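You operate a simulated robot arm through the tools that you are given. There is no shell and no other tool.

The job below is to be done with a simulated robot arm. You get a single attempt, and the scene is never put back.

## Task
Fold the black reflector down, wipe it clean and fold it up again.
Fine: loosen the grey star knob first, tighten it after; red cloth, back where it lay; the yellow sensor's lamp ends green. Where these are worked on the way, their far stop is far enough and under half their travel is too little: black reflector, grey star knob. What is to be rubbed or washed off counts as gone when no trace of it is left.

It is judged by the outcome, as a careful person would: the job done as asked, and still so three seconds after it is handed in. It fails if anything else is knocked over, pushed out of place, dropped, spilled or broken. Flat cloth is picked up by pressing the open fingertips on it (5 to 10 N) and closing them slowly along it; thin cloth reads only 2 to 8 mm in the jaws.

## Robot
A 7-joint arm with a two-finger gripper, fixed in place. Base frame: the origin is on the floor under the middle of its stand, x ahead of it, y to its left, z up. Readings come in cm, rad, newtons and seconds.
It reaches about 83.2 cm from its shoulder. Its first joint turns from -2.496 to 2.496 rad. Payload 1.47 kg.
The tool frame sits at the grasp point between the pads (the TCP): z along the fingers, y along the line on which they close. The tips reach 1.6 cm beyond it. The gripper opens to 8.7 cm; its body begins 5.5 cm behind the TCP.
Orientation is that of the tool frame in the base frame, as a unit quaternion [x, y, z, w]. With the fingers straight down and closing along the base's y, the tool's x points along the base's -x, its y along +y and its z along -z.

## Interface
- The arm moves only by the tool drive_tool. Its argument "deltas" is a list of rows, each a list of 3 entries, a list of its own where there are three numbers: the shift along the base's x, y, z in cm, then the turn, a rotation vector about the base's x, y, z in rad, then the finger opening in cm, from 0 to 8.7. In form: [[[dx, dy, dz], [wx, wy, wz], grip], ...]. A call has 1 to 20 rows; each row is the pose to reach, as a shift and turn from the pose commanded when the call began. Each row takes 0.2 s and may step no farther than 5 cm and 0.15 rad from the row before; otherwise, or with a gripper value out of range, the whole call is refused. Where a pose cannot be reached the arm comes as near as it can. A force on the tool above 50 N (or 10 N above the force at the start of the call, whichever is more), or a blocked arm, ends the call early, and 0.2 s more pass. The fingers move at their own pace (about 4.5 cm/s each) and stop on an object; they squeeze with about 24 N. The grip force told is the motor's: it shows also when the fingers shut on nothing. Time passes only in rows, and 0.2 s behind the last, so rows that repeat a pose let the fingers close. It gives the time, the measured TCP pose, the force on the tool (base axes), the opening and the grip force at its end, in the units of the frame above (readings bear some noise), with the torque about the TCP (base axes, N m) and any sound that the robot's microphone picked up, and new pictures: "views" is both (left out), scene, wrist or none.
- Cameras (640 x 400 px; columns grow to the right, rows downward): "scene" is fixed at [22.14, 49.95, 163.88]; the picture's right is [-0.02, -1.00, 0.00], its down [-0.89, 0.02, -0.46] and it looks along [0.46, -0.01, -0.89] (base axes); focal length 214 px, centre (320, 200). "wrist" rides on the gripper at [7.3, 1.2, -9] in the tool frame; the picture's right is [-0.16, 0.99, 0.00], its down [-0.72, -0.12, -0.68] and it looks along [-0.67, -0.11, 0.73] (tool axes); focal length 247 px, centre (320, 200). There is no depth. A picture from a camera that has moved, and an enlarged one, comes with that camera's place and axes in the base frame and with its lens.
- move_column(by): slides the trunk up (or, below 0, down) by that many cm; the arm rides with it, the base frame stays. It gives what a move gives, with no picture.
- close_up(camera, box): a new picture of the part [left, top, right, bottom] of that camera's present view, enlarged. No time passes.
- sign_off(): hands the job in; it is judged then, once.

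Places have to be worked out from the pictures, the camera data and where the tool is seen. Open the gripper and draw the arm clear of the work before you hand the job in, unless the task says otherwise.

The tools are called after ">>>" as name(argument=value, ...) on one line, values as JSON. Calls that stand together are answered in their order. drive_tool: Moves the arm, as the interface text tells. Its arguments: {"type":"object","properties":{"deltas":{"type":"array"},"views":{"type":"string","enum":["both","scene","wrist","none"]}},"required":["deltas"]} The other tools are called the same way: move_column (by) moves the trunk up or down; close_up (camera, box) takes an enlarged picture of a part of a camera's view; sign_off () hands the job in.

At the start:

```text
t: 0.0
ee_pos: [49.57, 33.6, 132.11]
ee_rot: [0.0, 1.0, -0.001, 0.0]
force: [0.3, 0.6, 0.1]
ft_torque: [-0.03, -0.03, -0.02]
opening: 8.69
grip_force: 0.1
trunk travel left (down, up): [-104.9, 19.1]
```

scene: 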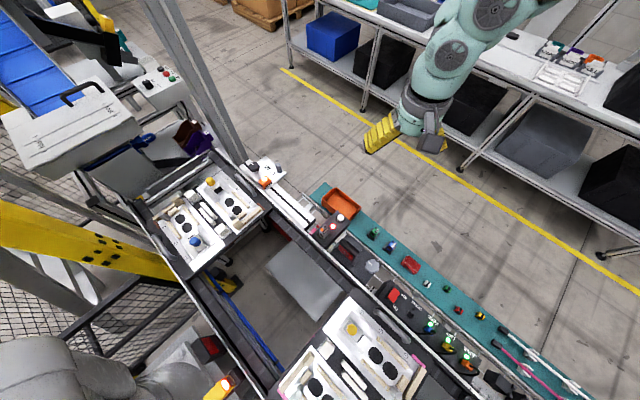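
wrist: 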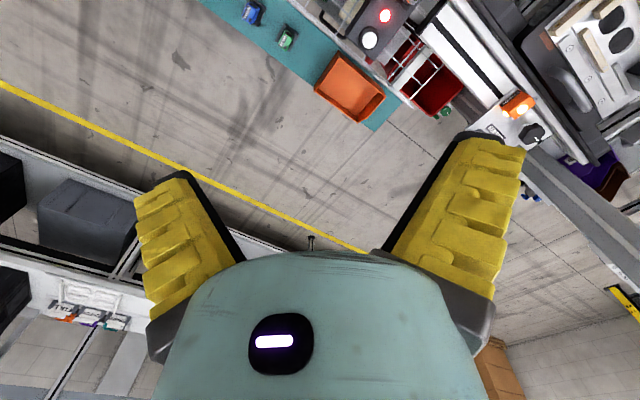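

The pictures show a conveyor workcell with many parts; I need to find the black reflector, grey star knob, red cloth and yellow sensor. I take enlarged views first.

>>> close_up(camera="scene", box=[220, 140, 380, 240])

>>> close_up(camera="scene", box=[320, 220, 480, 320])

>>> close_up(camera="scene", box=[400, 280, 592, 400])

>>> close_up(camera="wrist", box=[300, 0, 560, 163])

```text
4.00 times, centred on (300, 190) of scene
camera zoom: at [22.14, 49.95, 163.88], right [-0.02, -1.0, 0.0], down [-0.89, 0.02, -0.46], along [0.46, -0.01, -0.89], focal length 858 px, centre (400, 240)
```

zoom: 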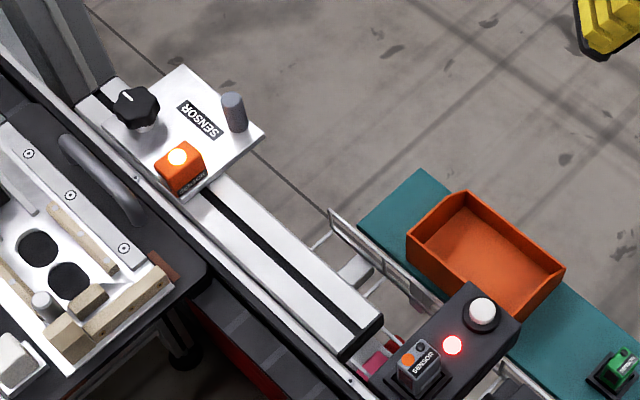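

```text
4.00 times, centred on (400, 270) of scene
camera zoom: at [22.14, 49.95, 163.88], right [-0.02, -1.0, 0.0], down [-0.89, 0.02, -0.46], along [0.46, -0.01, -0.89], focal length 858 px, centre (0, -80)
```

zoom: 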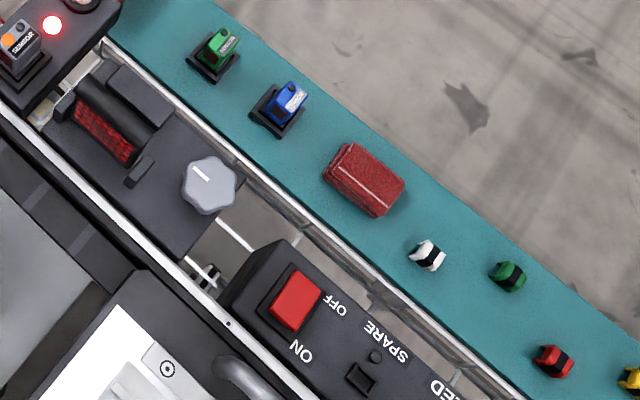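

```text
3.33 times, centred on (496, 340) of scene
camera zoom: at [22.14, 49.95, 163.88], right [-0.02, -1.0, 0.0], down [-0.89, 0.02, -0.46], along [0.46, -0.01, -0.89], focal length 715 px, centre (-267, -267)
```

zoom: 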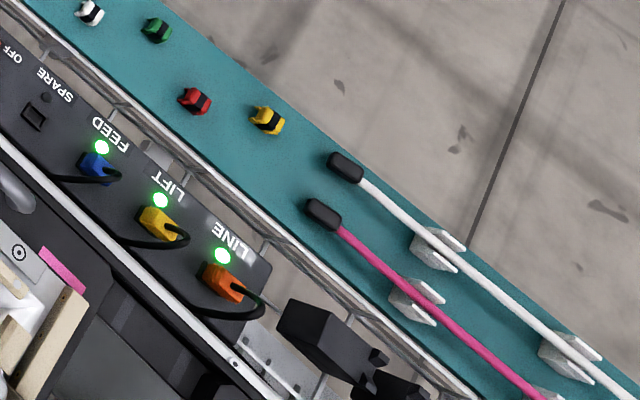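

```text
2.45 times, centred on (430, 82) of wrist
camera zoom: at [42.35, 34.79, 141.14], right [0.16, 0.99, 0.0], down [0.72, -0.12, 0.68], along [0.67, -0.11, -0.73], focal length 606 px, centre (50, 491)
```

zoom: 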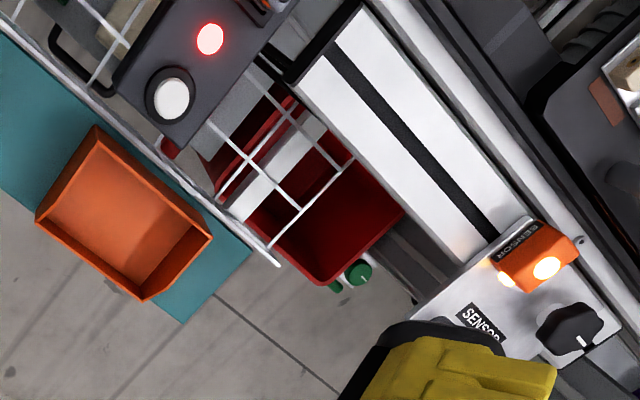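

The reflector with a red face and a grey star knob seem to sit at around (350-375, 240-270) in the scene, and the red cloth at (410,264). I still need the yellow sensor, so I look at the remaining parts.

>>> close_up(camera="scene", box=[100, 140, 292, 260])

>>> close_up(camera="scene", box=[140, 260, 364, 400])

>>> close_up(camera="scene", box=[0, 0, 224, 140])

>>> close_up(camera="scene", box=[316, 225, 396, 275])

>>> close_up(camera="scene", box=[0, 140, 160, 240])

>>> close_up(camera="scene", box=[420, 300, 580, 400])

```text
3.33 times, centred on (196, 200) of scene
camera zoom: at [22.14, 49.95, 163.88], right [-0.02, -1.0, 0.0], down [-0.89, 0.02, -0.46], along [0.46, -0.01, -0.89], focal length 715 px, centre (733, 200)
```

zoom: 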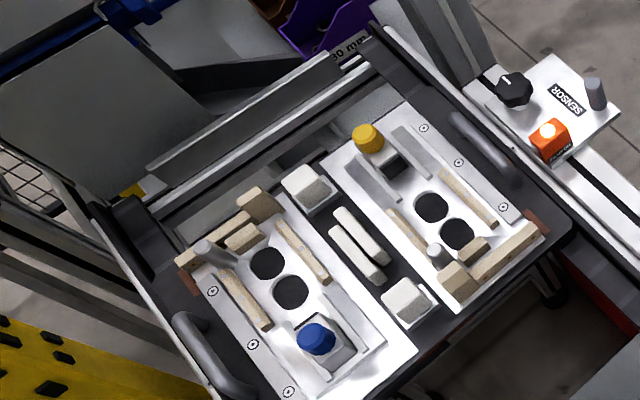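

```text
2.86 times, centred on (252, 330) of scene
camera zoom: at [22.14, 49.95, 163.88], right [-0.02, -1.0, 0.0], down [-0.89, 0.02, -0.46], along [0.46, -0.01, -0.89], focal length 613 px, centre (514, -171)
```

zoom: 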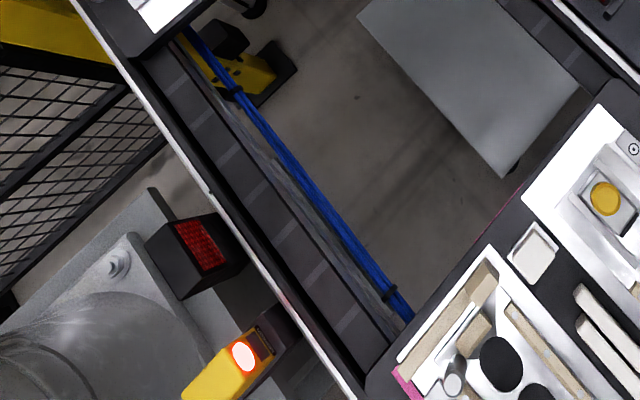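

```text
2.86 times, centred on (112, 70) of scene
camera zoom: at [22.14, 49.95, 163.88], right [-0.02, -1.0, 0.0], down [-0.89, 0.02, -0.46], along [0.46, -0.01, -0.89], focal length 613 px, centre (914, 571)
```

zoom: 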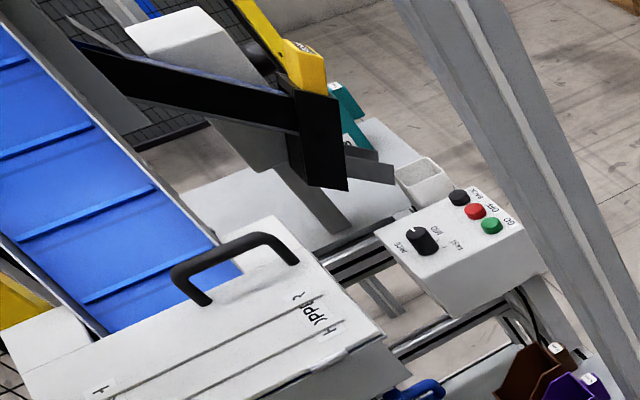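

```text
8.00 times, centred on (356, 250) of scene
camera zoom: at [22.14, 49.95, 163.88], right [-0.02, -1.0, 0.0], down [-0.89, 0.02, -0.46], along [0.46, -0.01, -0.89], focal length 1716 px, centre (32, -200)
```

zoom: 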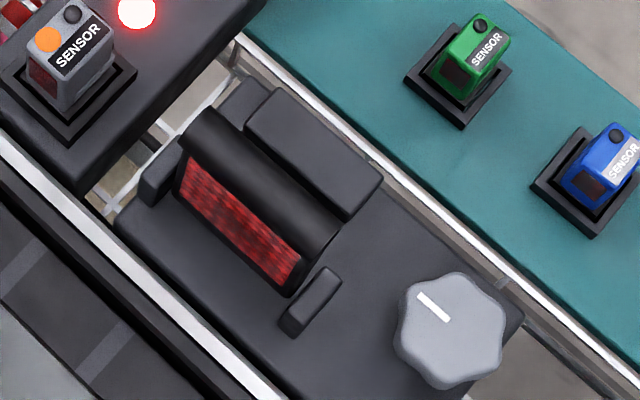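

```text
4.00 times, centred on (80, 190) of scene
camera zoom: at [22.14, 49.95, 163.88], right [-0.02, -1.0, 0.0], down [-0.89, 0.02, -0.46], along [0.46, -0.01, -0.89], focal length 858 px, centre (1280, 240)
```

zoom: 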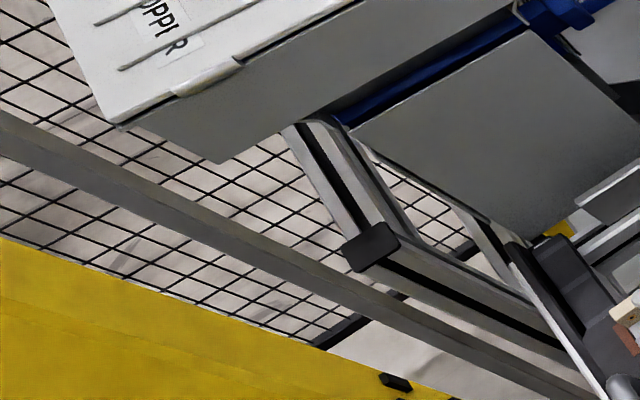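

```text
4.00 times, centred on (500, 350) of scene
camera zoom: at [22.14, 49.95, 163.88], right [-0.02, -1.0, 0.0], down [-0.89, 0.02, -0.46], along [0.46, -0.01, -0.89], focal length 858 px, centre (-400, -400)
```

zoom: 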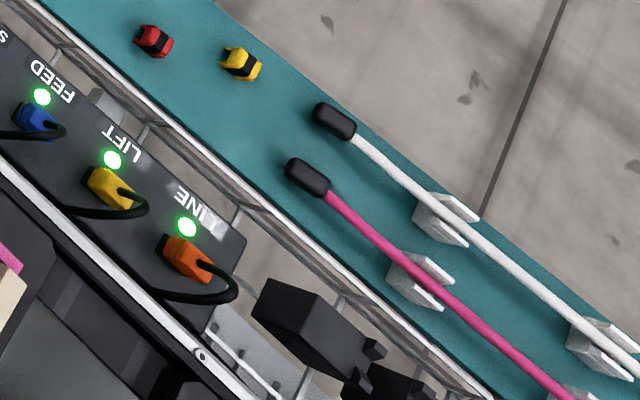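

The yellow sensor (amber lamp) stands across the conveyor at about (4, 75); the reflector's red face looks toward it, near (41, 40, 92), with the grey knob near (35, 33). I triangulated the work height to about 90 cm. I move the tool to the sensor side, well above, turning the wrist camera to look at the reflector's face.

>>> drive_tool(deltas=[[[-2.6, 2.3, -1.5], [0, 0, -0.08], 8.7], [[-5.2, 4.6, -3], [0, 0, -0.16], 8.7], [[-7.8, 6.9, -4.5], [0, 0, -0.24], 8.7], [[-10.4, 9.2, -6], [0, 0, -0.32], 8.7], [[-13, 11.5, -7.5], [0, 0, -0.4], 8.7], [[-15.6, 13.8, -9], [0, 0, -0.48], 8.7], [[-18.2, 16.1, -10.5], [0, 0, -0.56], 8.7], [[-20.8, 18.4, -12], [0, 0, -0.64], 8.7], [[-23.4, 20.7, -13.5], [0, 0, -0.72], 8.7], [[-26, 23, -15], [0, 0, -0.785], 8.7]])

```text
t: 2.2
ee_pos: [24.19, 45.72, 124.45]
ee_rot: [0.36, 0.933, -0.001, 0.0]
force: [1.5, -0.1, -0.5]
ft_torque: [0.04, 0.08, 0.0]
opening: 8.7
grip_force: 0.1
out of reach, approached as far as the arm can: row 6, 7, 8, 9, 10
trunk travel left (down, up): [-104.9, 19.1]
camera wrist: at [19.74, 51.49, 133.42], right [0.78, 0.63, 0.0], down [0.46, -0.57, 0.68], along [0.42, -0.53, -0.73], focal length 247 px, centre (320, 200)
```

scene: 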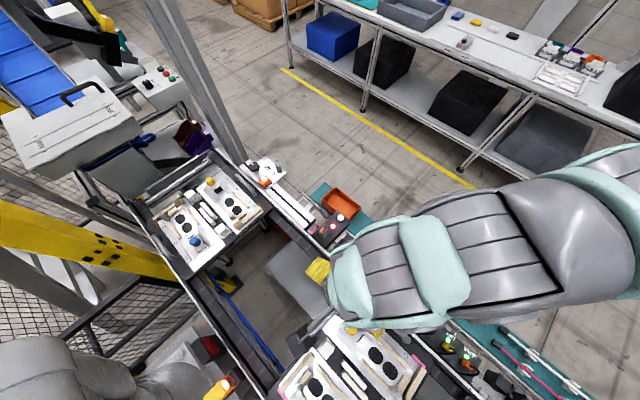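
wrist: 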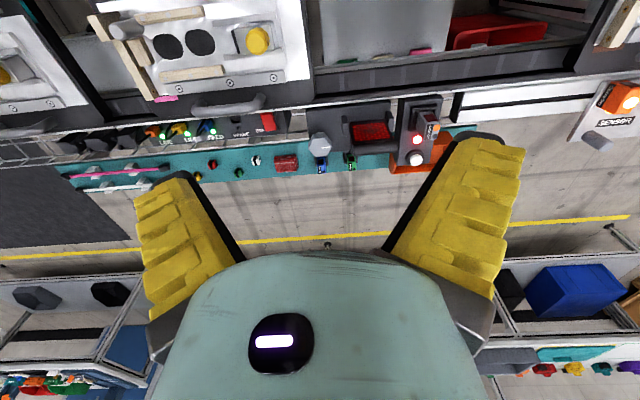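

The arm stops short because the shoulder stands too high, so I'll lower the trunk. First I take a close-up of the reflector from here.

>>> close_up(camera="wrist", box=[270, 85, 430, 185])

>>> move_column(by=-12)

```text
4.00 times, centred on (350, 135) of wrist
camera zoom: at [19.74, 51.49, 133.42], right [0.78, 0.63, 0.0], down [0.46, -0.57, 0.68], along [0.42, -0.53, -0.73], focal length 988 px, centre (200, 460)
```

zoom: 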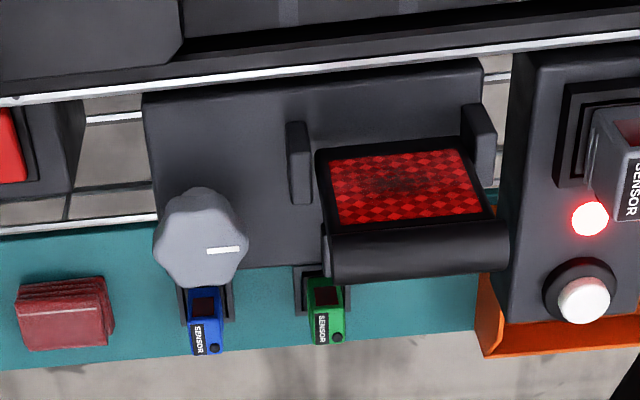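

```text
t: 3.7
ee_pos: [24.44, 45.76, 112.34]
ee_rot: [0.359, 0.933, -0.001, 0.0]
force: [0.6, -0.4, 0.5]
ft_torque: [0.03, -0.01, 0.01]
opening: 8.67
grip_force: 0.0
trunk travel left (down, up): [-92.9, 31.1]
```

The close-up shows the reflector panel upright, hinged between two cheeks, its red diamond face smudged in the middle; the grey knob's white mark is visible. I try moving back and turning for a clearer view of the reflector, after the trunk's lowering.

>>> drive_tool(deltas=[[[-1, 2, 1], [0, 0, -0.02], 8.7], [[-2, 4, 2], [0, 0, -0.04], 8.7], [[-3, 6, 3], [0, 0, -0.06], 8.7], [[-4, 8, 4], [0, 0, -0.06], 8.7]])

```text
t: 4.7
ee_pos: [21.57, 48.08, 116.54]
ee_rot: [0.387, 0.922, 0.0, 0.0]
force: [-0.1, 1.0, 0.0]
ft_torque: [0.0, 0.01, 0.0]
opening: 8.72
grip_force: 0.0
out of reach, approached as far as the arm can: row 2, 3, 4
trunk travel left (down, up): [-92.9, 31.1]
camera wrist: at [17.32, 54.13, 125.54], right [0.82, 0.58, 0.0], down [0.42, -0.6, 0.68], along [0.39, -0.56, -0.73], focal length 247 px, centre (320, 200)
```

scene: 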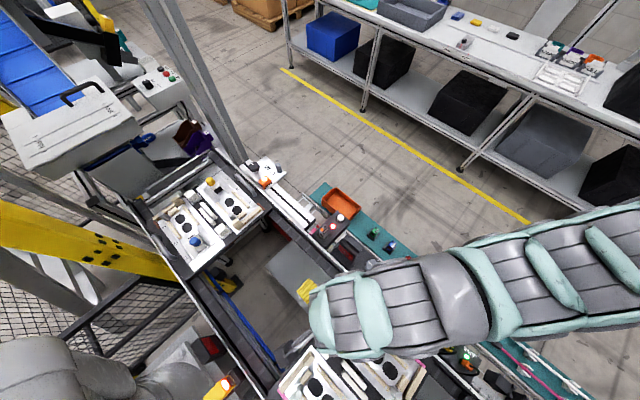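
wrist: 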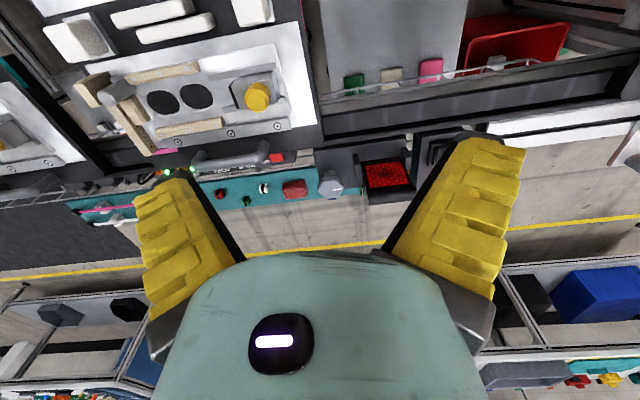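

The arm is still at its reach limit in this direction, but the view of the reflector is now good. I take a close-up of it.

>>> close_up(camera="wrist", box=[310, 125, 438, 205])

>>> close_up(camera="scene", box=[330, 225, 410, 275])

```text
5.00 times, centred on (374, 165) of wrist
camera zoom: at [17.32, 54.13, 125.54], right [0.82, 0.58, 0.0], down [0.42, -0.6, 0.68], along [0.39, -0.56, -0.73], focal length 1235 px, centre (50, 375)
```

zoom: 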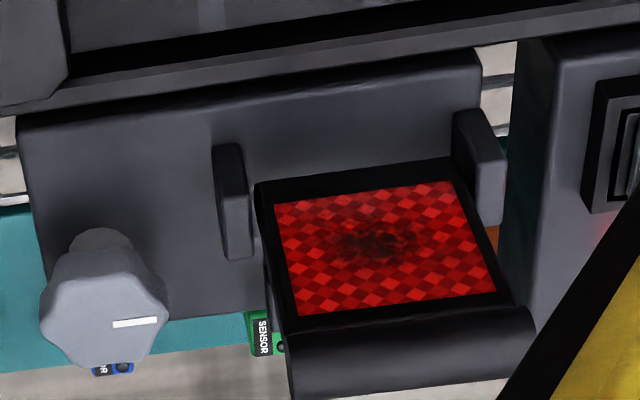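

```text
8.00 times, centred on (370, 250) of scene
camera zoom: at [22.14, 49.95, 163.88], right [-0.02, -1.0, 0.0], down [-0.89, 0.02, -0.46], along [0.46, -0.01, -0.89], focal length 1716 px, centre (-80, -200)
```

zoom: 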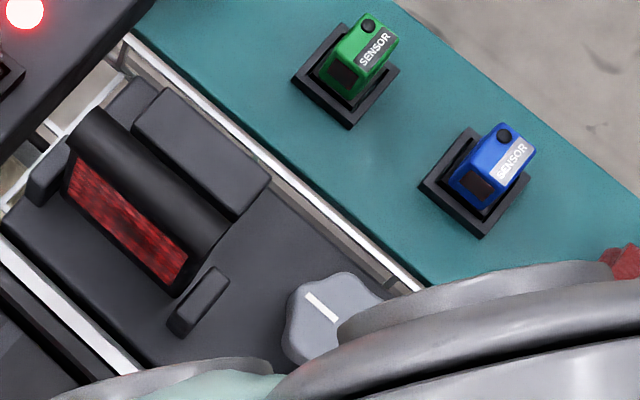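

Triangulating gives the face vertical from z≈92.9 to 98.4, corners at about (40.4, 43.4) and (36.2, 39.4); the knob's top centre is at about (34.4, 32.8, 93.5). I move above the knob for a close look from the wrist camera.

>>> drive_tool(deltas=[[[1.6, -1.9, 0], [0, 0, 0.05], 8.7], [[3.2, -3.8, 0], [0, 0, 0.1], 8.7], [[4.8, -5.7, 0], [0, 0, 0.15], 8.7], [[6.4, -7.6, 0], [0, 0, 0.2], 8.7], [[8.0, -9.5, 0], [0, 0, 0.25], 8.7], [[9.6, -11.4, 0], [0, 0, 0.3], 8.7], [[11.2, -13.3, 0], [0, 0, 0.35], 8.7], [[12.8, -15.3, 0], [0, 0, 0.4], 8.7]])

```text
t: 6.5
ee_pos: [34.96, 36.13, 113.85]
ee_rot: [0.195, 0.981, -0.001, 0.0]
force: [-0.5, -0.1, 0.0]
ft_torque: [0.05, 0.01, 0.02]
opening: 8.72
grip_force: 0.1
out of reach, approached as far as the arm can: row 5, 6, 7, 8
trunk travel left (down, up): [-92.9, 31.1]
camera wrist: at [28.76, 39.95, 122.91], right [0.52, 0.85, 0.0], down [0.63, -0.38, 0.68], along [0.58, -0.36, -0.73], focal length 247 px, centre (320, 200)
```

scene: 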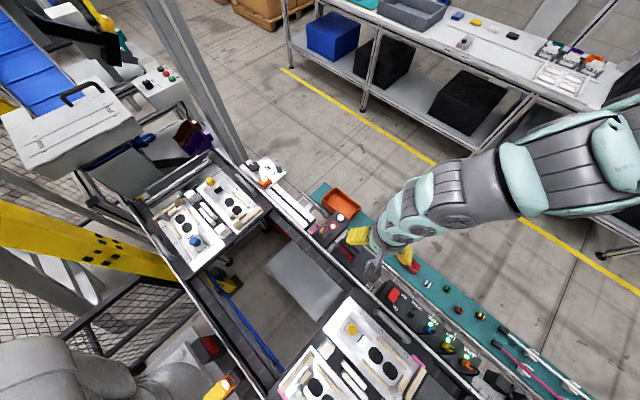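
wrist: 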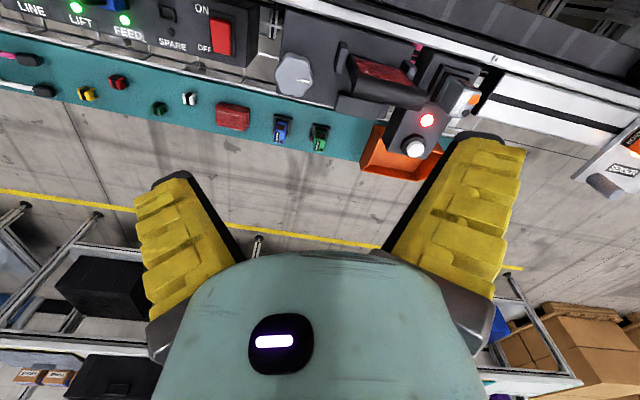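

Now the arm is limited from coming nearer at this height, so the shoulder likely is above; lowering the tool should help. I go to above the knob at about z=106, still above the reflector's top (~100).

>>> drive_tool(deltas=[[[0, -0.8, -2], [0, 0, 0.0], 6.5], [[-0.2, -1.6, -4], [0, 0, 0.0], 6.5], [[-0.4, -2.4, -6], [0, 0, 0.0], 6.5], [[-0.5, -3.2, -7.8], [0, 0, 0.0], 6.5]])

```text
t: 7.5
ee_pos: [34.61, 33.0, 106.0]
ee_rot: [0.195, 0.981, 0.0, 0.0]
force: [0.4, 0.6, -1.3]
ft_torque: [-0.02, 0.07, 0.03]
opening: 6.91
grip_force: 2.5
trunk travel left (down, up): [-92.9, 31.1]
camera wrist: at [28.4, 36.83, 115.07], right [0.53, 0.85, 0.0], down [0.62, -0.39, 0.68], along [0.58, -0.36, -0.73], focal length 247 px, centre (320, 200)
```

scene: 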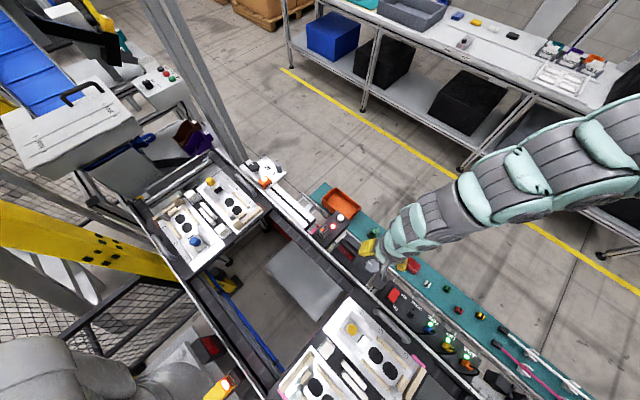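
wrist: 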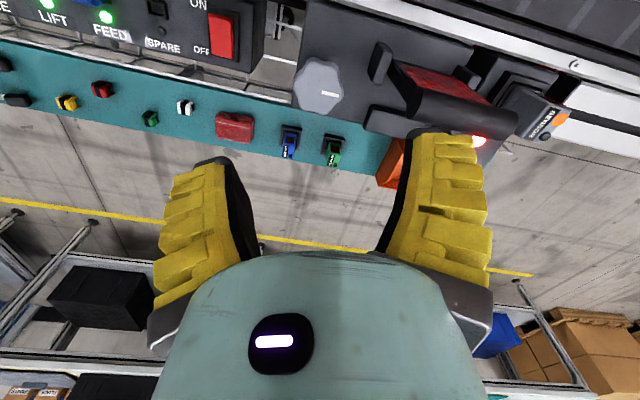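

The pose is now reachable at (34.6, 33.0, 106). I take close-ups of the knob and the reflector from here.

>>> close_up(camera="wrist", box=[260, 20, 420, 120])

>>> close_up(camera="wrist", box=[340, 40, 548, 170])

>>> close_up(camera="scene", box=[316, 225, 412, 285])

```text
4.00 times, centred on (340, 70) of wrist
camera zoom: at [28.4, 36.83, 115.07], right [0.53, 0.85, 0.0], down [0.62, -0.39, 0.68], along [0.58, -0.36, -0.73], focal length 988 px, centre (240, 720)
```

zoom: 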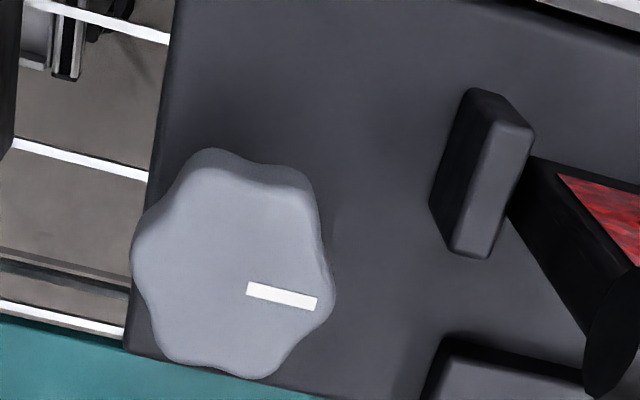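

```text
3.08 times, centred on (444, 105) of wrist
camera zoom: at [28.4, 36.83, 115.07], right [0.53, 0.85, 0.0], down [0.62, -0.39, 0.68], along [0.58, -0.36, -0.73], focal length 760 px, centre (-62, 492)
```

zoom: 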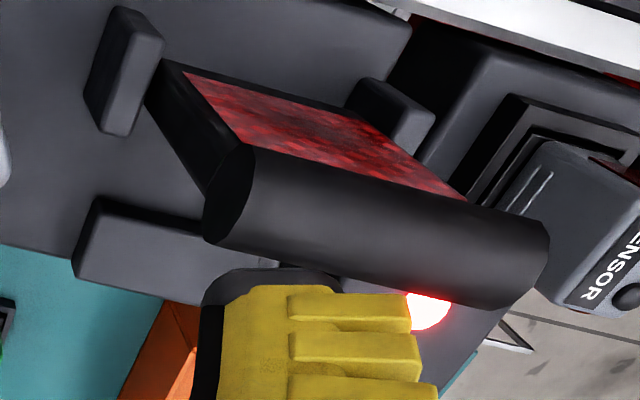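

```text
6.67 times, centred on (364, 255) of scene
camera zoom: at [22.14, 49.95, 163.88], right [-0.02, -1.0, 0.0], down [-0.89, 0.02, -0.46], along [0.46, -0.01, -0.89], focal length 1430 px, centre (27, -167)
```

zoom: 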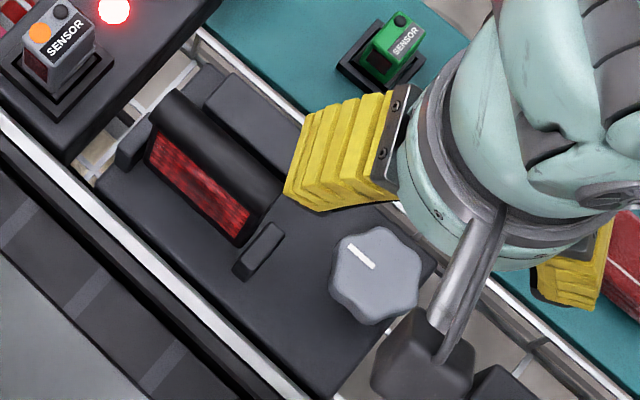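

The knob's mark points along the plate (≈48°), the plate top is at z≈89.7 and the knob's top at about 94. Before gripping I test, in the free air above, how far the wrist can turn counter-clockwise at this place.

>>> drive_tool(deltas=[[[-0.1, 0, 0], [0, 0, 0.14], 6.5], [[-0.25, -0.1, 0], [0, 0, 0.28], 6.5], [[-0.25, -0.1, 0], [0, 0, 0.42], 6.5], [[-0.25, -0.1, 0], [0, 0, 0.56], 6.5], [[-0.25, -0.1, 0], [0, 0, 0.7], 6.5], [[-0.25, -0.1, 0], [0, 0, 0.84], 6.5], [[-0.25, -0.1, 0], [0, 0, 0.98], 6.5], [[-0.25, -0.1, 0], [0, 0, 1.12], 6.5], [[-0.25, -0.1, 0], [0, 0, 1.26], 6.5], [[-0.25, -0.1, 0], [0, 0, 1.4], 6.5], [[-0.25, -0.1, 0], [0, 0, 1.54], 6.5], [[-0.25, -0.1, 0], [0, 0, 1.68], 6.5], [[-0.25, -0.1, 0], [0, 0, 1.82], 6.5], [[-0.25, -0.1, 0], [0, 0, 1.96], 6.5], [[-0.25, -0.1, 0], [0, 0, 2.1], 6.5], [[-0.25, -0.1, 0], [0, 0, 2.24], 6.5]])

```text
t: 10.9
ee_pos: [34.42, 32.91, 106.12]
ee_rot: [0.798, -0.603, 0.0, -0.001]
force: [-0.9, 0.2, 0.6]
ft_torque: [0.01, -0.02, 0.0]
opening: 6.92
grip_force: 3.3
trunk travel left (down, up): [-92.9, 31.1]
camera wrist: at [35.32, 25.44, 115.17], right [-0.99, -0.12, 0.0], down [-0.09, 0.73, 0.68], along [-0.08, 0.68, -0.73], focal length 247 px, centre (320, 200)
```

scene: 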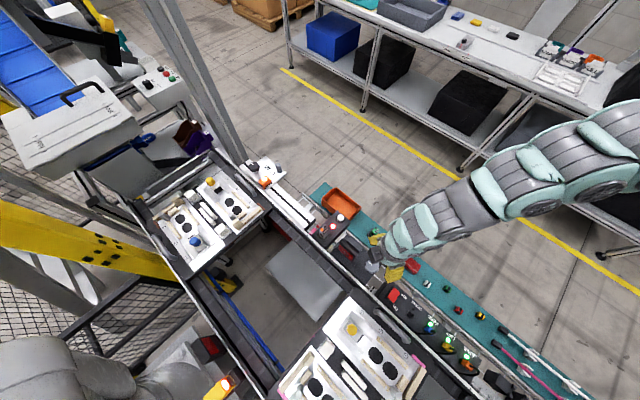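
wrist: 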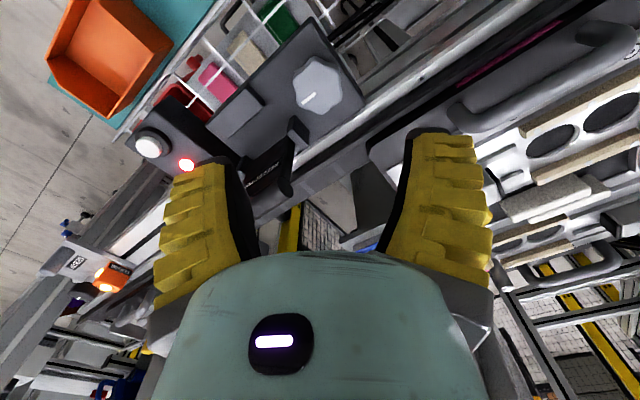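

The wrist can turn at least to +106°. This view shows the knob and reflector from behind; I take close-ups.

>>> close_up(camera="wrist", box=[200, 20, 392, 140])

>>> close_up(camera="wrist", box=[200, 80, 360, 180])

```text
3.33 times, centred on (296, 80) of wrist
camera zoom: at [35.32, 25.44, 115.17], right [-0.99, -0.12, 0.0], down [-0.09, 0.73, 0.68], along [-0.08, 0.68, -0.73], focal length 823 px, centre (400, 600)
```

zoom: 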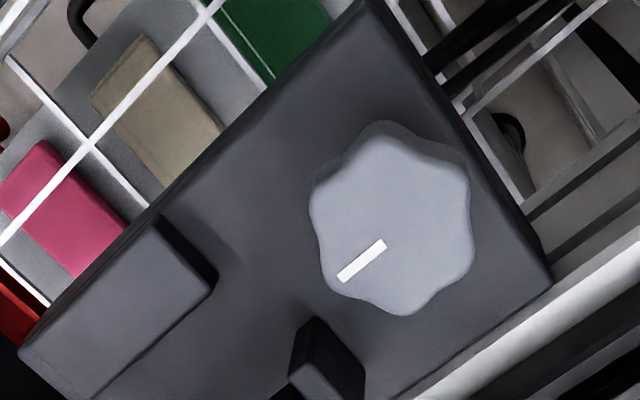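

```text
4.00 times, centred on (280, 130) of wrist
camera zoom: at [35.32, 25.44, 115.17], right [-0.99, -0.12, 0.0], down [-0.09, 0.73, 0.68], along [-0.08, 0.68, -0.73], focal length 988 px, centre (480, 480)
```

zoom: 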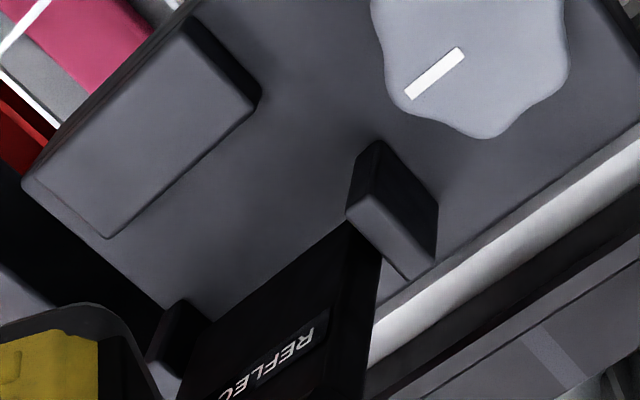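

The knob is a six-lobed star, mark on a lobe at about 44°, centre ≈ (34.6, 32.8), top z≈93.9; the reflector bar's top is at z≈99.5, so the palm must stay above that. I test further counter-clockwise turning room in the air.

>>> drive_tool(deltas=[[[0.15, -0.1, 0], [0, 0, 0.14], 6.5], [[0.15, -0.1, 0], [0, 0, 0.28], 6.5], [[0.15, -0.1, 0], [0, 0, 0.42], 6.5], [[0.15, -0.1, 0], [0, 0, 0.56], 6.5], [[0.15, -0.1, 0], [0, 0, 0.7], 6.5], [[0.15, -0.1, 0], [0, 0, 0.84], 6.5], [[0.15, -0.1, 0], [0, 0, 0.98], 6.5]])

```text
t: 12.5
ee_pos: [34.62, 32.63, 106.11]
ee_rot: [0.988, -0.156, 0.0, -0.001]
force: [-0.4, -0.6, -0.3]
ft_torque: [-0.01, 0.02, 0.01]
opening: 6.91
grip_force: 2.9
trunk travel left (down, up): [-92.9, 31.1]
camera wrist: at [41.16, 29.24, 115.14], right [-0.46, -0.89, 0.0], down [-0.65, 0.33, 0.68], along [-0.61, 0.31, -0.73], focal length 247 px, centre (320, 200)
```

scene: 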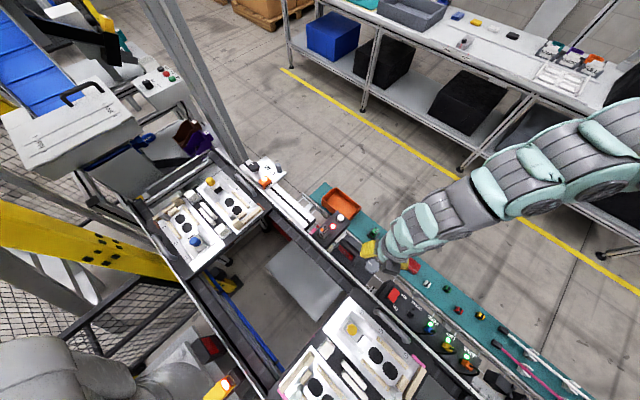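
wrist: 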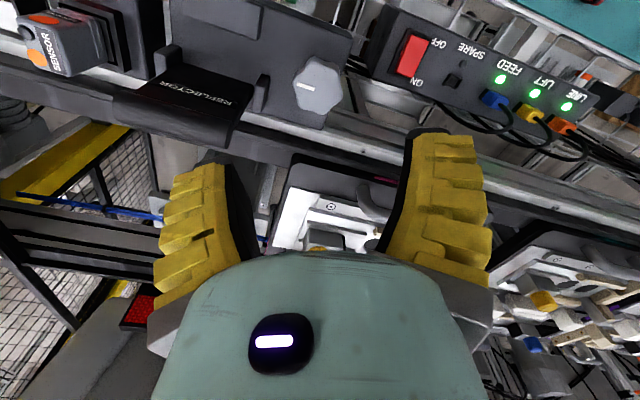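

The wrist reaches +162°, giving plenty of range. I take a close-up of the reflector's back and the knob from this side.

>>> close_up(camera="wrist", box=[90, 10, 362, 180])

```text
2.35 times, centred on (226, 95) of wrist
camera zoom: at [41.16, 29.24, 115.14], right [-0.46, -0.89, 0.0], down [-0.65, 0.33, 0.68], along [-0.61, 0.31, -0.73], focal length 581 px, centre (541, 447)
```

zoom: 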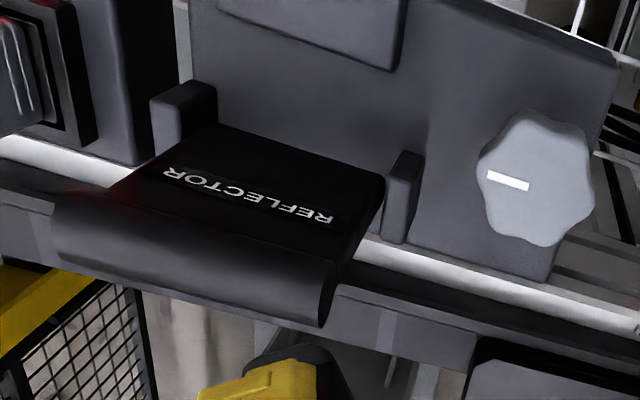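

Now I turn back to θ≈44°, so the fingers close across the plate onto the knob's valleys and stay clear of the reflector, and come down to z≈98 over the knob.

>>> drive_tool(deltas=[[[-0.04, 0.17, 0], [0, 0, -0.148], 6.5], [[-0.04, 0.17, 0], [0, 0, -0.296], 6.5], [[-0.04, 0.17, 0], [0, 0, -0.444], 6.5], [[-0.04, 0.17, 0], [0, 0, -0.592], 6.5], [[-0.04, 0.17, 0], [0, 0, -0.74], 6.5], [[-0.04, 0.17, 0], [0, 0, -0.888], 6.5], [[-0.04, 0.17, 0], [0, 0, -1.036], 6.5], [[-0.04, 0.17, 0], [0, 0, -1.184], 6.5], [[-0.04, 0.17, 0], [0, 0, -1.332], 6.5], [[-0.04, 0.17, 0], [0, 0, -1.48], 6.5], [[-0.04, 0.17, 0], [0, 0, -1.628], 6.5], [[-0.04, 0.17, 0], [0, 0, -1.776], 6.5], [[-0.04, 0.17, 0], [0, 0, -1.924], 6.5], [[-0.04, 0.17, 0], [0, 0, -2.067], 6.5], [[-0.04, 0.17, -2.5], [0, 0, -2.067], 6.5], [[-0.04, 0.17, -5], [0, 0, -2.067], 6.5], [[-0.04, 0.17, -7.5], [0, 0, -2.067], 6.5]])

```text
t: 16.1
ee_pos: [34.54, 33.09, 98.28]
ee_rot: [-0.37, 0.929, -0.002, 0.0]
force: [0.6, 0.4, -0.6]
ft_torque: [-0.02, 0.0, 0.0]
opening: 6.92
grip_force: 3.4
trunk travel left (down, up): [-92.9, 31.1]
camera wrist: at [28.55, 28.79, 107.34], right [-0.56, 0.83, 0.0], down [0.6, 0.41, 0.68], along [0.56, 0.38, -0.73], focal length 247 px, centre (320, 200)
```

scene: 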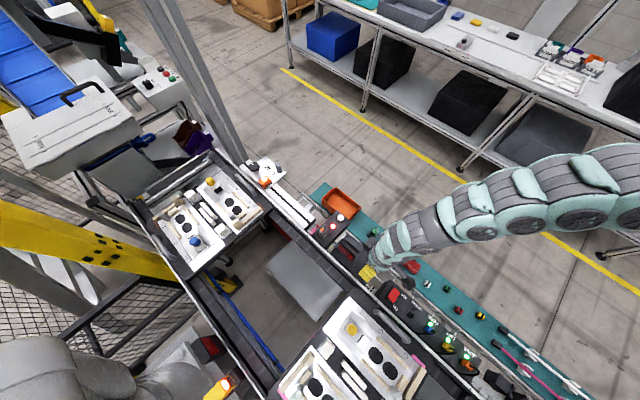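
wrist: 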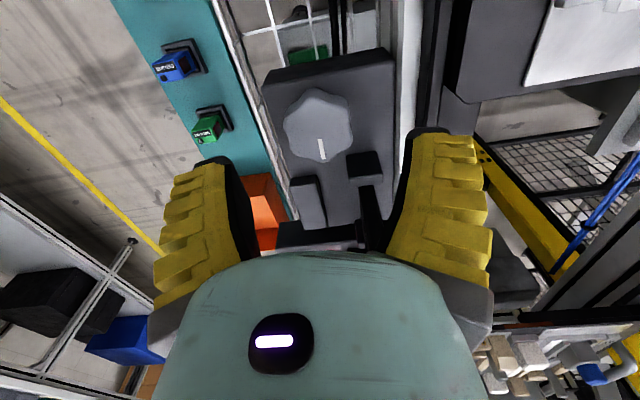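

The knob lies about centred between the fingers; I take a close-up to centre it accurately.

>>> close_up(camera="wrist", box=[240, 75, 400, 175])

>>> close_up(camera="scene", box=[330, 235, 426, 295])

```text
4.00 times, centred on (320, 125) of wrist
camera zoom: at [28.55, 28.79, 107.34], right [-0.56, 0.83, 0.0], down [0.6, 0.41, 0.68], along [0.56, 0.38, -0.73], focal length 988 px, centre (320, 500)
```

zoom: 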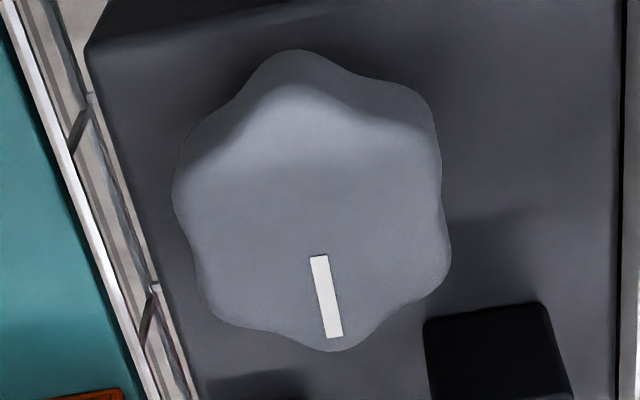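

```text
6.67 times, centred on (378, 265) of scene
camera zoom: at [22.14, 49.95, 163.88], right [-0.02, -1.0, 0.0], down [-0.89, 0.02, -0.46], along [0.46, -0.01, -0.89], focal length 1430 px, centre (-67, -233)
```

zoom: 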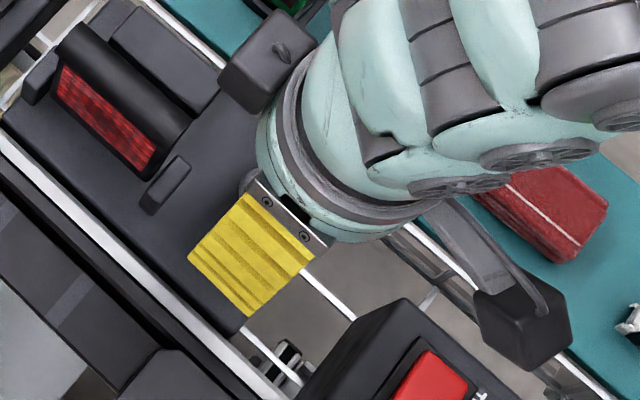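

The scene close-up shows a second dark box on the hand, on the side opposite to the camera, now toward the reflector. I zoom in to judge its height before descending.

>>> close_up(camera="scene", box=[346, 230, 410, 270])

>>> close_up(camera="scene", box=[380, 225, 476, 285])

```text
10.00 times, centred on (378, 250) of scene
camera zoom: at [22.14, 49.95, 163.88], right [-0.02, -1.0, 0.0], down [-0.89, 0.02, -0.46], along [0.46, -0.01, -0.89], focal length 2145 px, centre (-260, -300)
```

zoom: 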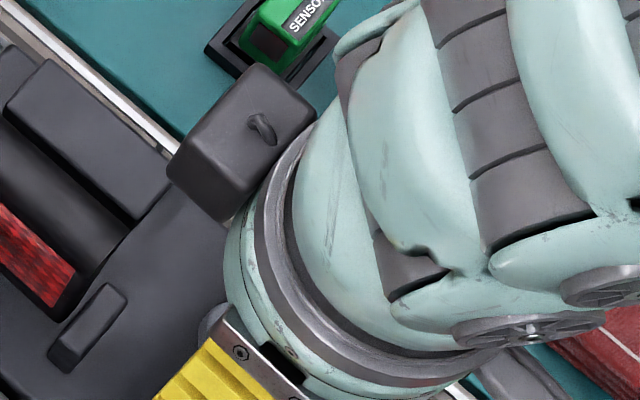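

```text
6.67 times, centred on (428, 255) of scene
camera zoom: at [22.14, 49.95, 163.88], right [-0.02, -1.0, 0.0], down [-0.89, 0.02, -0.46], along [0.46, -0.01, -0.89], focal length 1430 px, centre (-400, -167)
```

zoom: 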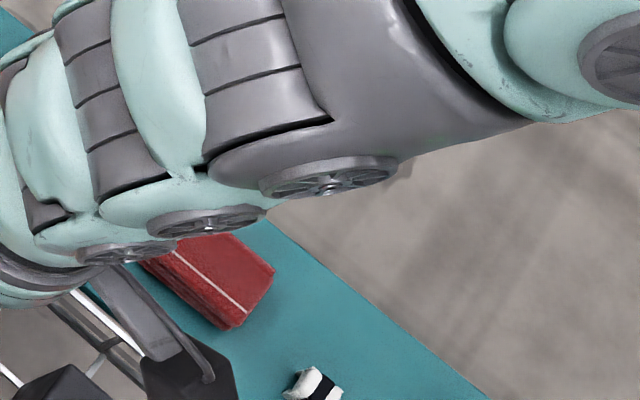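

The knob centre comes out at (34.4, 32.65), top z≈93.6. I shift slightly and descend 2.3 cm, then check the gap between the hand's box and the reflector bar.

>>> drive_tool(deltas=[[[-0.07, -0.22, -0.6], [0, 0, 0], 6.5], [[-0.14, -0.44, -1.2], [0, 0, 0], 6.5], [[-0.14, -0.44, -1.8], [0, 0, 0], 6.5], [[-0.14, -0.44, -2.3], [0, 0, 0], 6.5]])

>>> close_up(camera="scene", box=[330, 230, 410, 280])

>>> close_up(camera="wrist", box=[220, 80, 420, 205])

```text
t: 17.1
ee_pos: [34.41, 32.51, 96.14]
ee_rot: [-0.37, 0.929, -0.001, 0.0]
force: [0.3, 0.1, -0.7]
ft_torque: [-0.02, 0.02, 0.01]
opening: 6.89
grip_force: 2.8
trunk travel left (down, up): [-92.9, 31.1]
camera wrist: at [28.37, 28.25, 105.16], right [-0.56, 0.83, 0.0], down [0.6, 0.41, 0.68], along [0.56, 0.38, -0.73], focal length 247 px, centre (320, 200)
```

scene: 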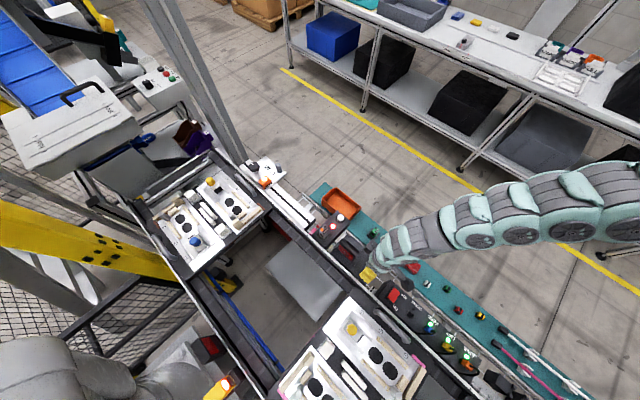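
wrist: 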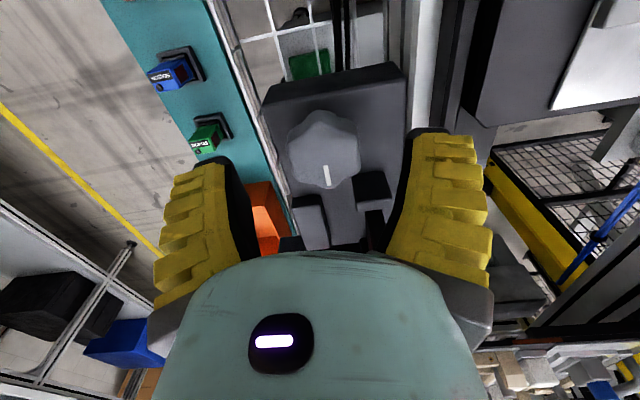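

```text
8.00 times, centred on (370, 255) of scene
camera zoom: at [22.14, 49.95, 163.88], right [-0.02, -1.0, 0.0], down [-0.89, 0.02, -0.46], along [0.46, -0.01, -0.89], focal length 1716 px, centre (-80, -240)
```

zoom: 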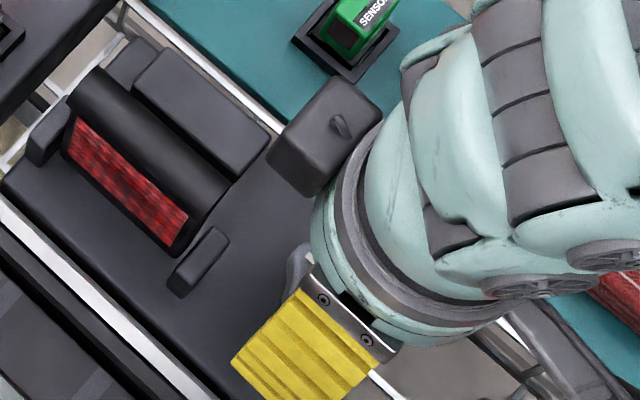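

```text
3.20 times, centred on (320, 142) of wrist
camera zoom: at [28.37, 28.25, 105.16], right [-0.56, 0.83, 0.0], down [0.6, 0.41, 0.68], along [0.56, 0.38, -0.73], focal length 790 px, centre (320, 384)
```

zoom: 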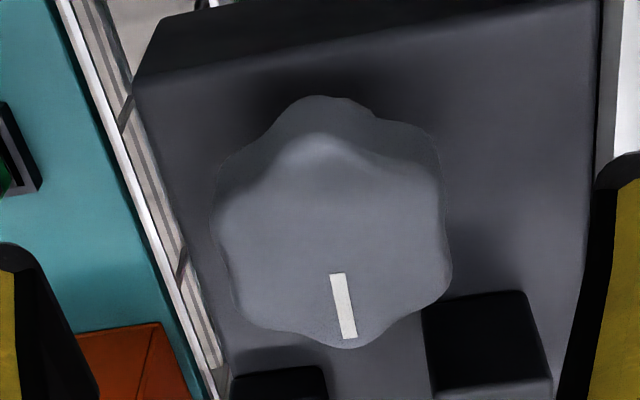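

The hand's box stays clear of the reflector bar in the picture, and the knob sits 0.25 cm to the right of centre. I correct, go down to z≈93.8 (tips 2.5 cm above the plate) and close on the knob.

>>> drive_tool(deltas=[[[-0.1, 0.15, -0.8], [0, 0, 0], 6.5], [[-0.15, 0.2, -1.6], [0, 0, 0], 6.5], [[-0.15, 0.2, -2.3], [0, 0, 0], 6.5], [[-0.15, 0.2, -2.3], [0, 0, 0], 6.5], [[-0.15, 0.2, -2.3], [0, 0, 0], 5.5], [[-0.15, 0.2, -2.3], [0, 0, 0], 4.8], [[-0.15, 0.2, -2.3], [0, 0, 0], 4.2], [[-0.15, 0.2, -2.3], [0, 0, 0], 3.6], [[-0.15, 0.2, -2.3], [0, 0, 0], 3.0]])

```text
t: 19.1
ee_pos: [34.44, 32.71, 93.83]
ee_rot: [-0.371, 0.929, -0.001, 0.001]
force: [-1.1, -2.0, 4.7]
ft_torque: [0.22, -0.2, 0.03]
opening: 3.7
grip_force: 22.6
trunk travel left (down, up): [-92.9, 31.1]
camera wrist: at [28.32, 28.45, 102.98], right [-0.56, 0.83, 0.0], down [0.6, 0.41, 0.68], along [0.56, 0.38, -0.73], focal length 247 px, centre (320, 200)
```

scene: 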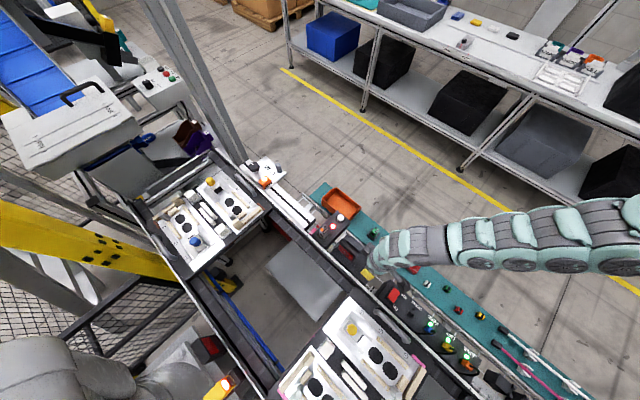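
wrist: 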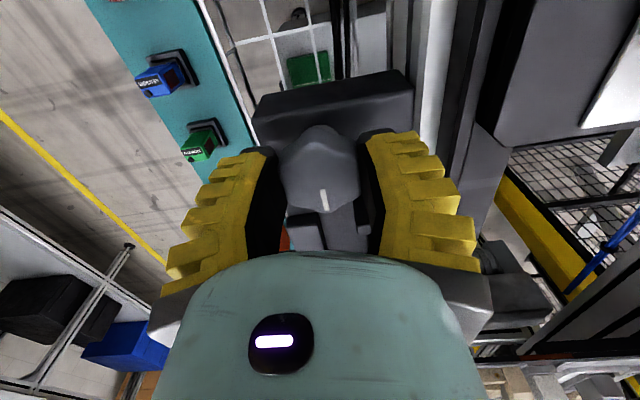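

The fingers hold the knob at 3.70 cm opening (22.6 N). I now turn it counter-clockwise (loosening) by 0.5 rad and watch the torque.

>>> drive_tool(deltas=[[[0, 0, 0], [0, 0, 0.1], 3.0], [[0, 0, 0], [0, 0, 0.2], 3.0], [[0, 0, 0], [0, 0, 0.3], 3.0], [[0, 0, 0], [0, 0, 0.4], 3.0], [[0, 0, 0], [0, 0, 0.5], 3.0]])

```text
t: 20.3
ee_pos: [34.41, 32.56, 93.89]
ee_rot: [-0.589, 0.808, -0.002, 0.003]
force: [8.1, 0.7, -4.4]
ft_torque: [0.59, -0.18, -0.01]
opening: 3.43
grip_force: 30.3
trunk travel left (down, up): [-92.9, 31.1]
camera wrist: at [31.17, 26.03, 103.0], right [-0.89, 0.45, 0.0], down [0.33, 0.65, 0.68], along [0.31, 0.61, -0.73], focal length 247 px, centre (320, 200)
```

scene: 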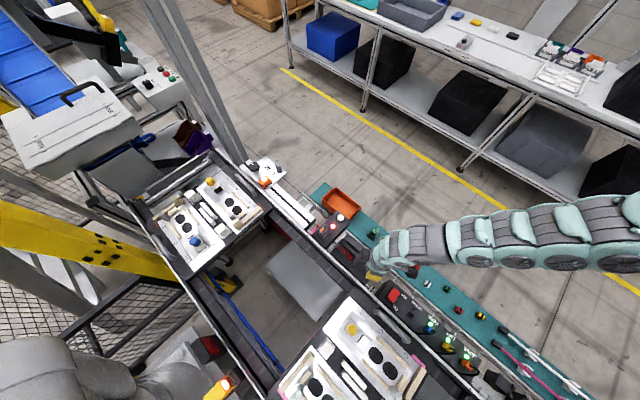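
wrist: 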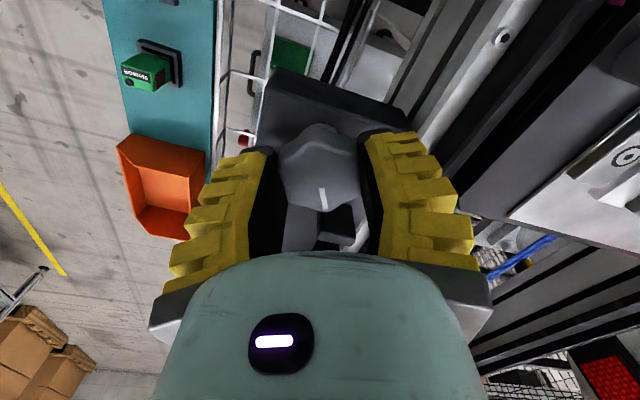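

The knob turns along with the gripper (mark follows) with little torque. I keep turning counter-clockwise.

>>> drive_tool(deltas=[[[0, 0, 0], [0, 0, 0.1], 3.0], [[0, 0, 0], [0, 0, 0.2], 3.0], [[0, 0, 0], [0, 0, 0.3], 3.0], [[0, 0, 0], [0, 0, 0.4], 3.0], [[0, 0, 0], [0, 0, 0.5], 3.0]])

>>> close_up(camera="wrist", box=[220, 60, 420, 260])

>>> close_up(camera="scene", box=[330, 230, 410, 280])

```text
t: 21.5
ee_pos: [34.34, 32.59, 94.06]
ee_rot: [0.771, -0.637, 0.0, 0.0]
force: [7.6, 2.8, -1.2]
ft_torque: [-0.08, -0.02, -0.04]
opening: 4.08
grip_force: 9.6
trunk travel left (down, up): [-92.9, 31.1]
camera wrist: at [34.56, 25.23, 103.16], right [-1.0, -0.03, 0.0], down [-0.02, 0.73, 0.68], along [-0.02, 0.68, -0.73], focal length 247 px, centre (320, 200)
```

scene: 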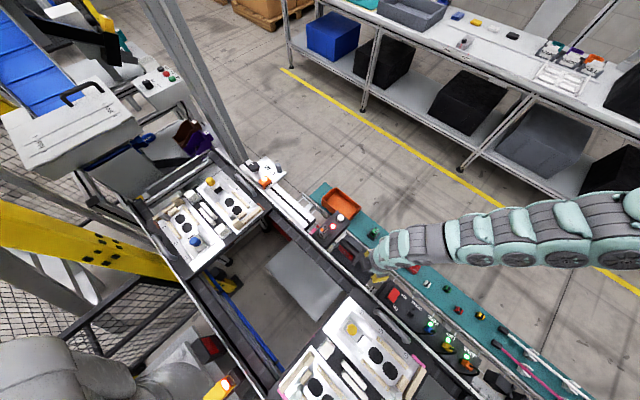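
wrist: 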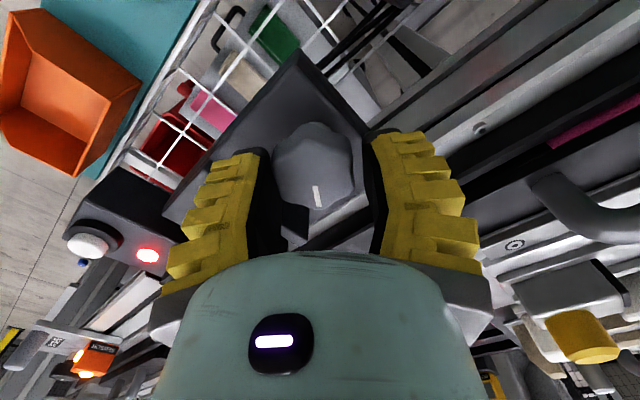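

```text
2.00 times, centred on (320, 160) of wrist
camera zoom: at [34.56, 25.23, 103.16], right [-1.0, -0.03, 0.0], down [-0.02, 0.73, 0.68], along [-0.02, 0.68, -0.73], focal length 494 px, centre (320, 280)
```

zoom: 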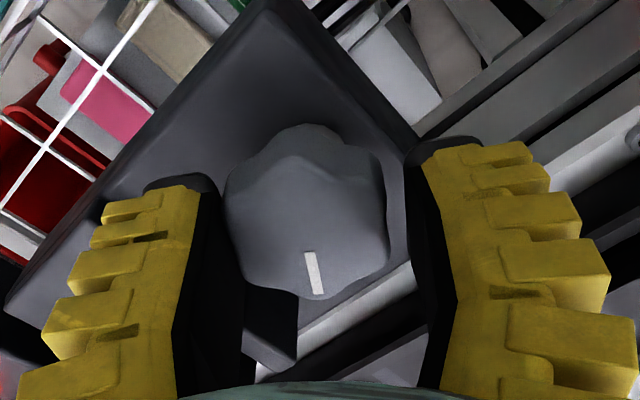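

```text
8.00 times, centred on (370, 255) of scene
camera zoom: at [22.14, 49.95, 163.88], right [-0.02, -1.0, 0.0], down [-0.89, 0.02, -0.46], along [0.46, -0.01, -0.89], focal length 1716 px, centre (-80, -240)
```

zoom: 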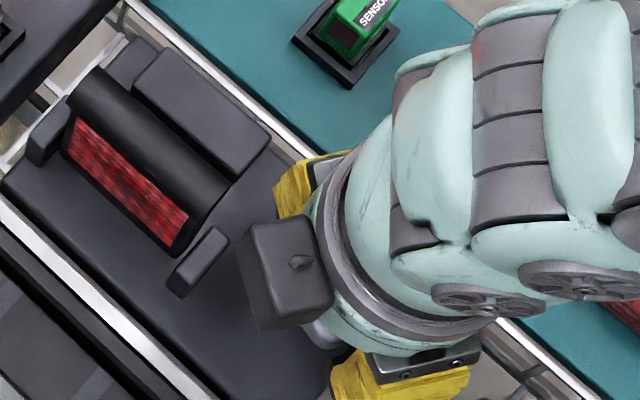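

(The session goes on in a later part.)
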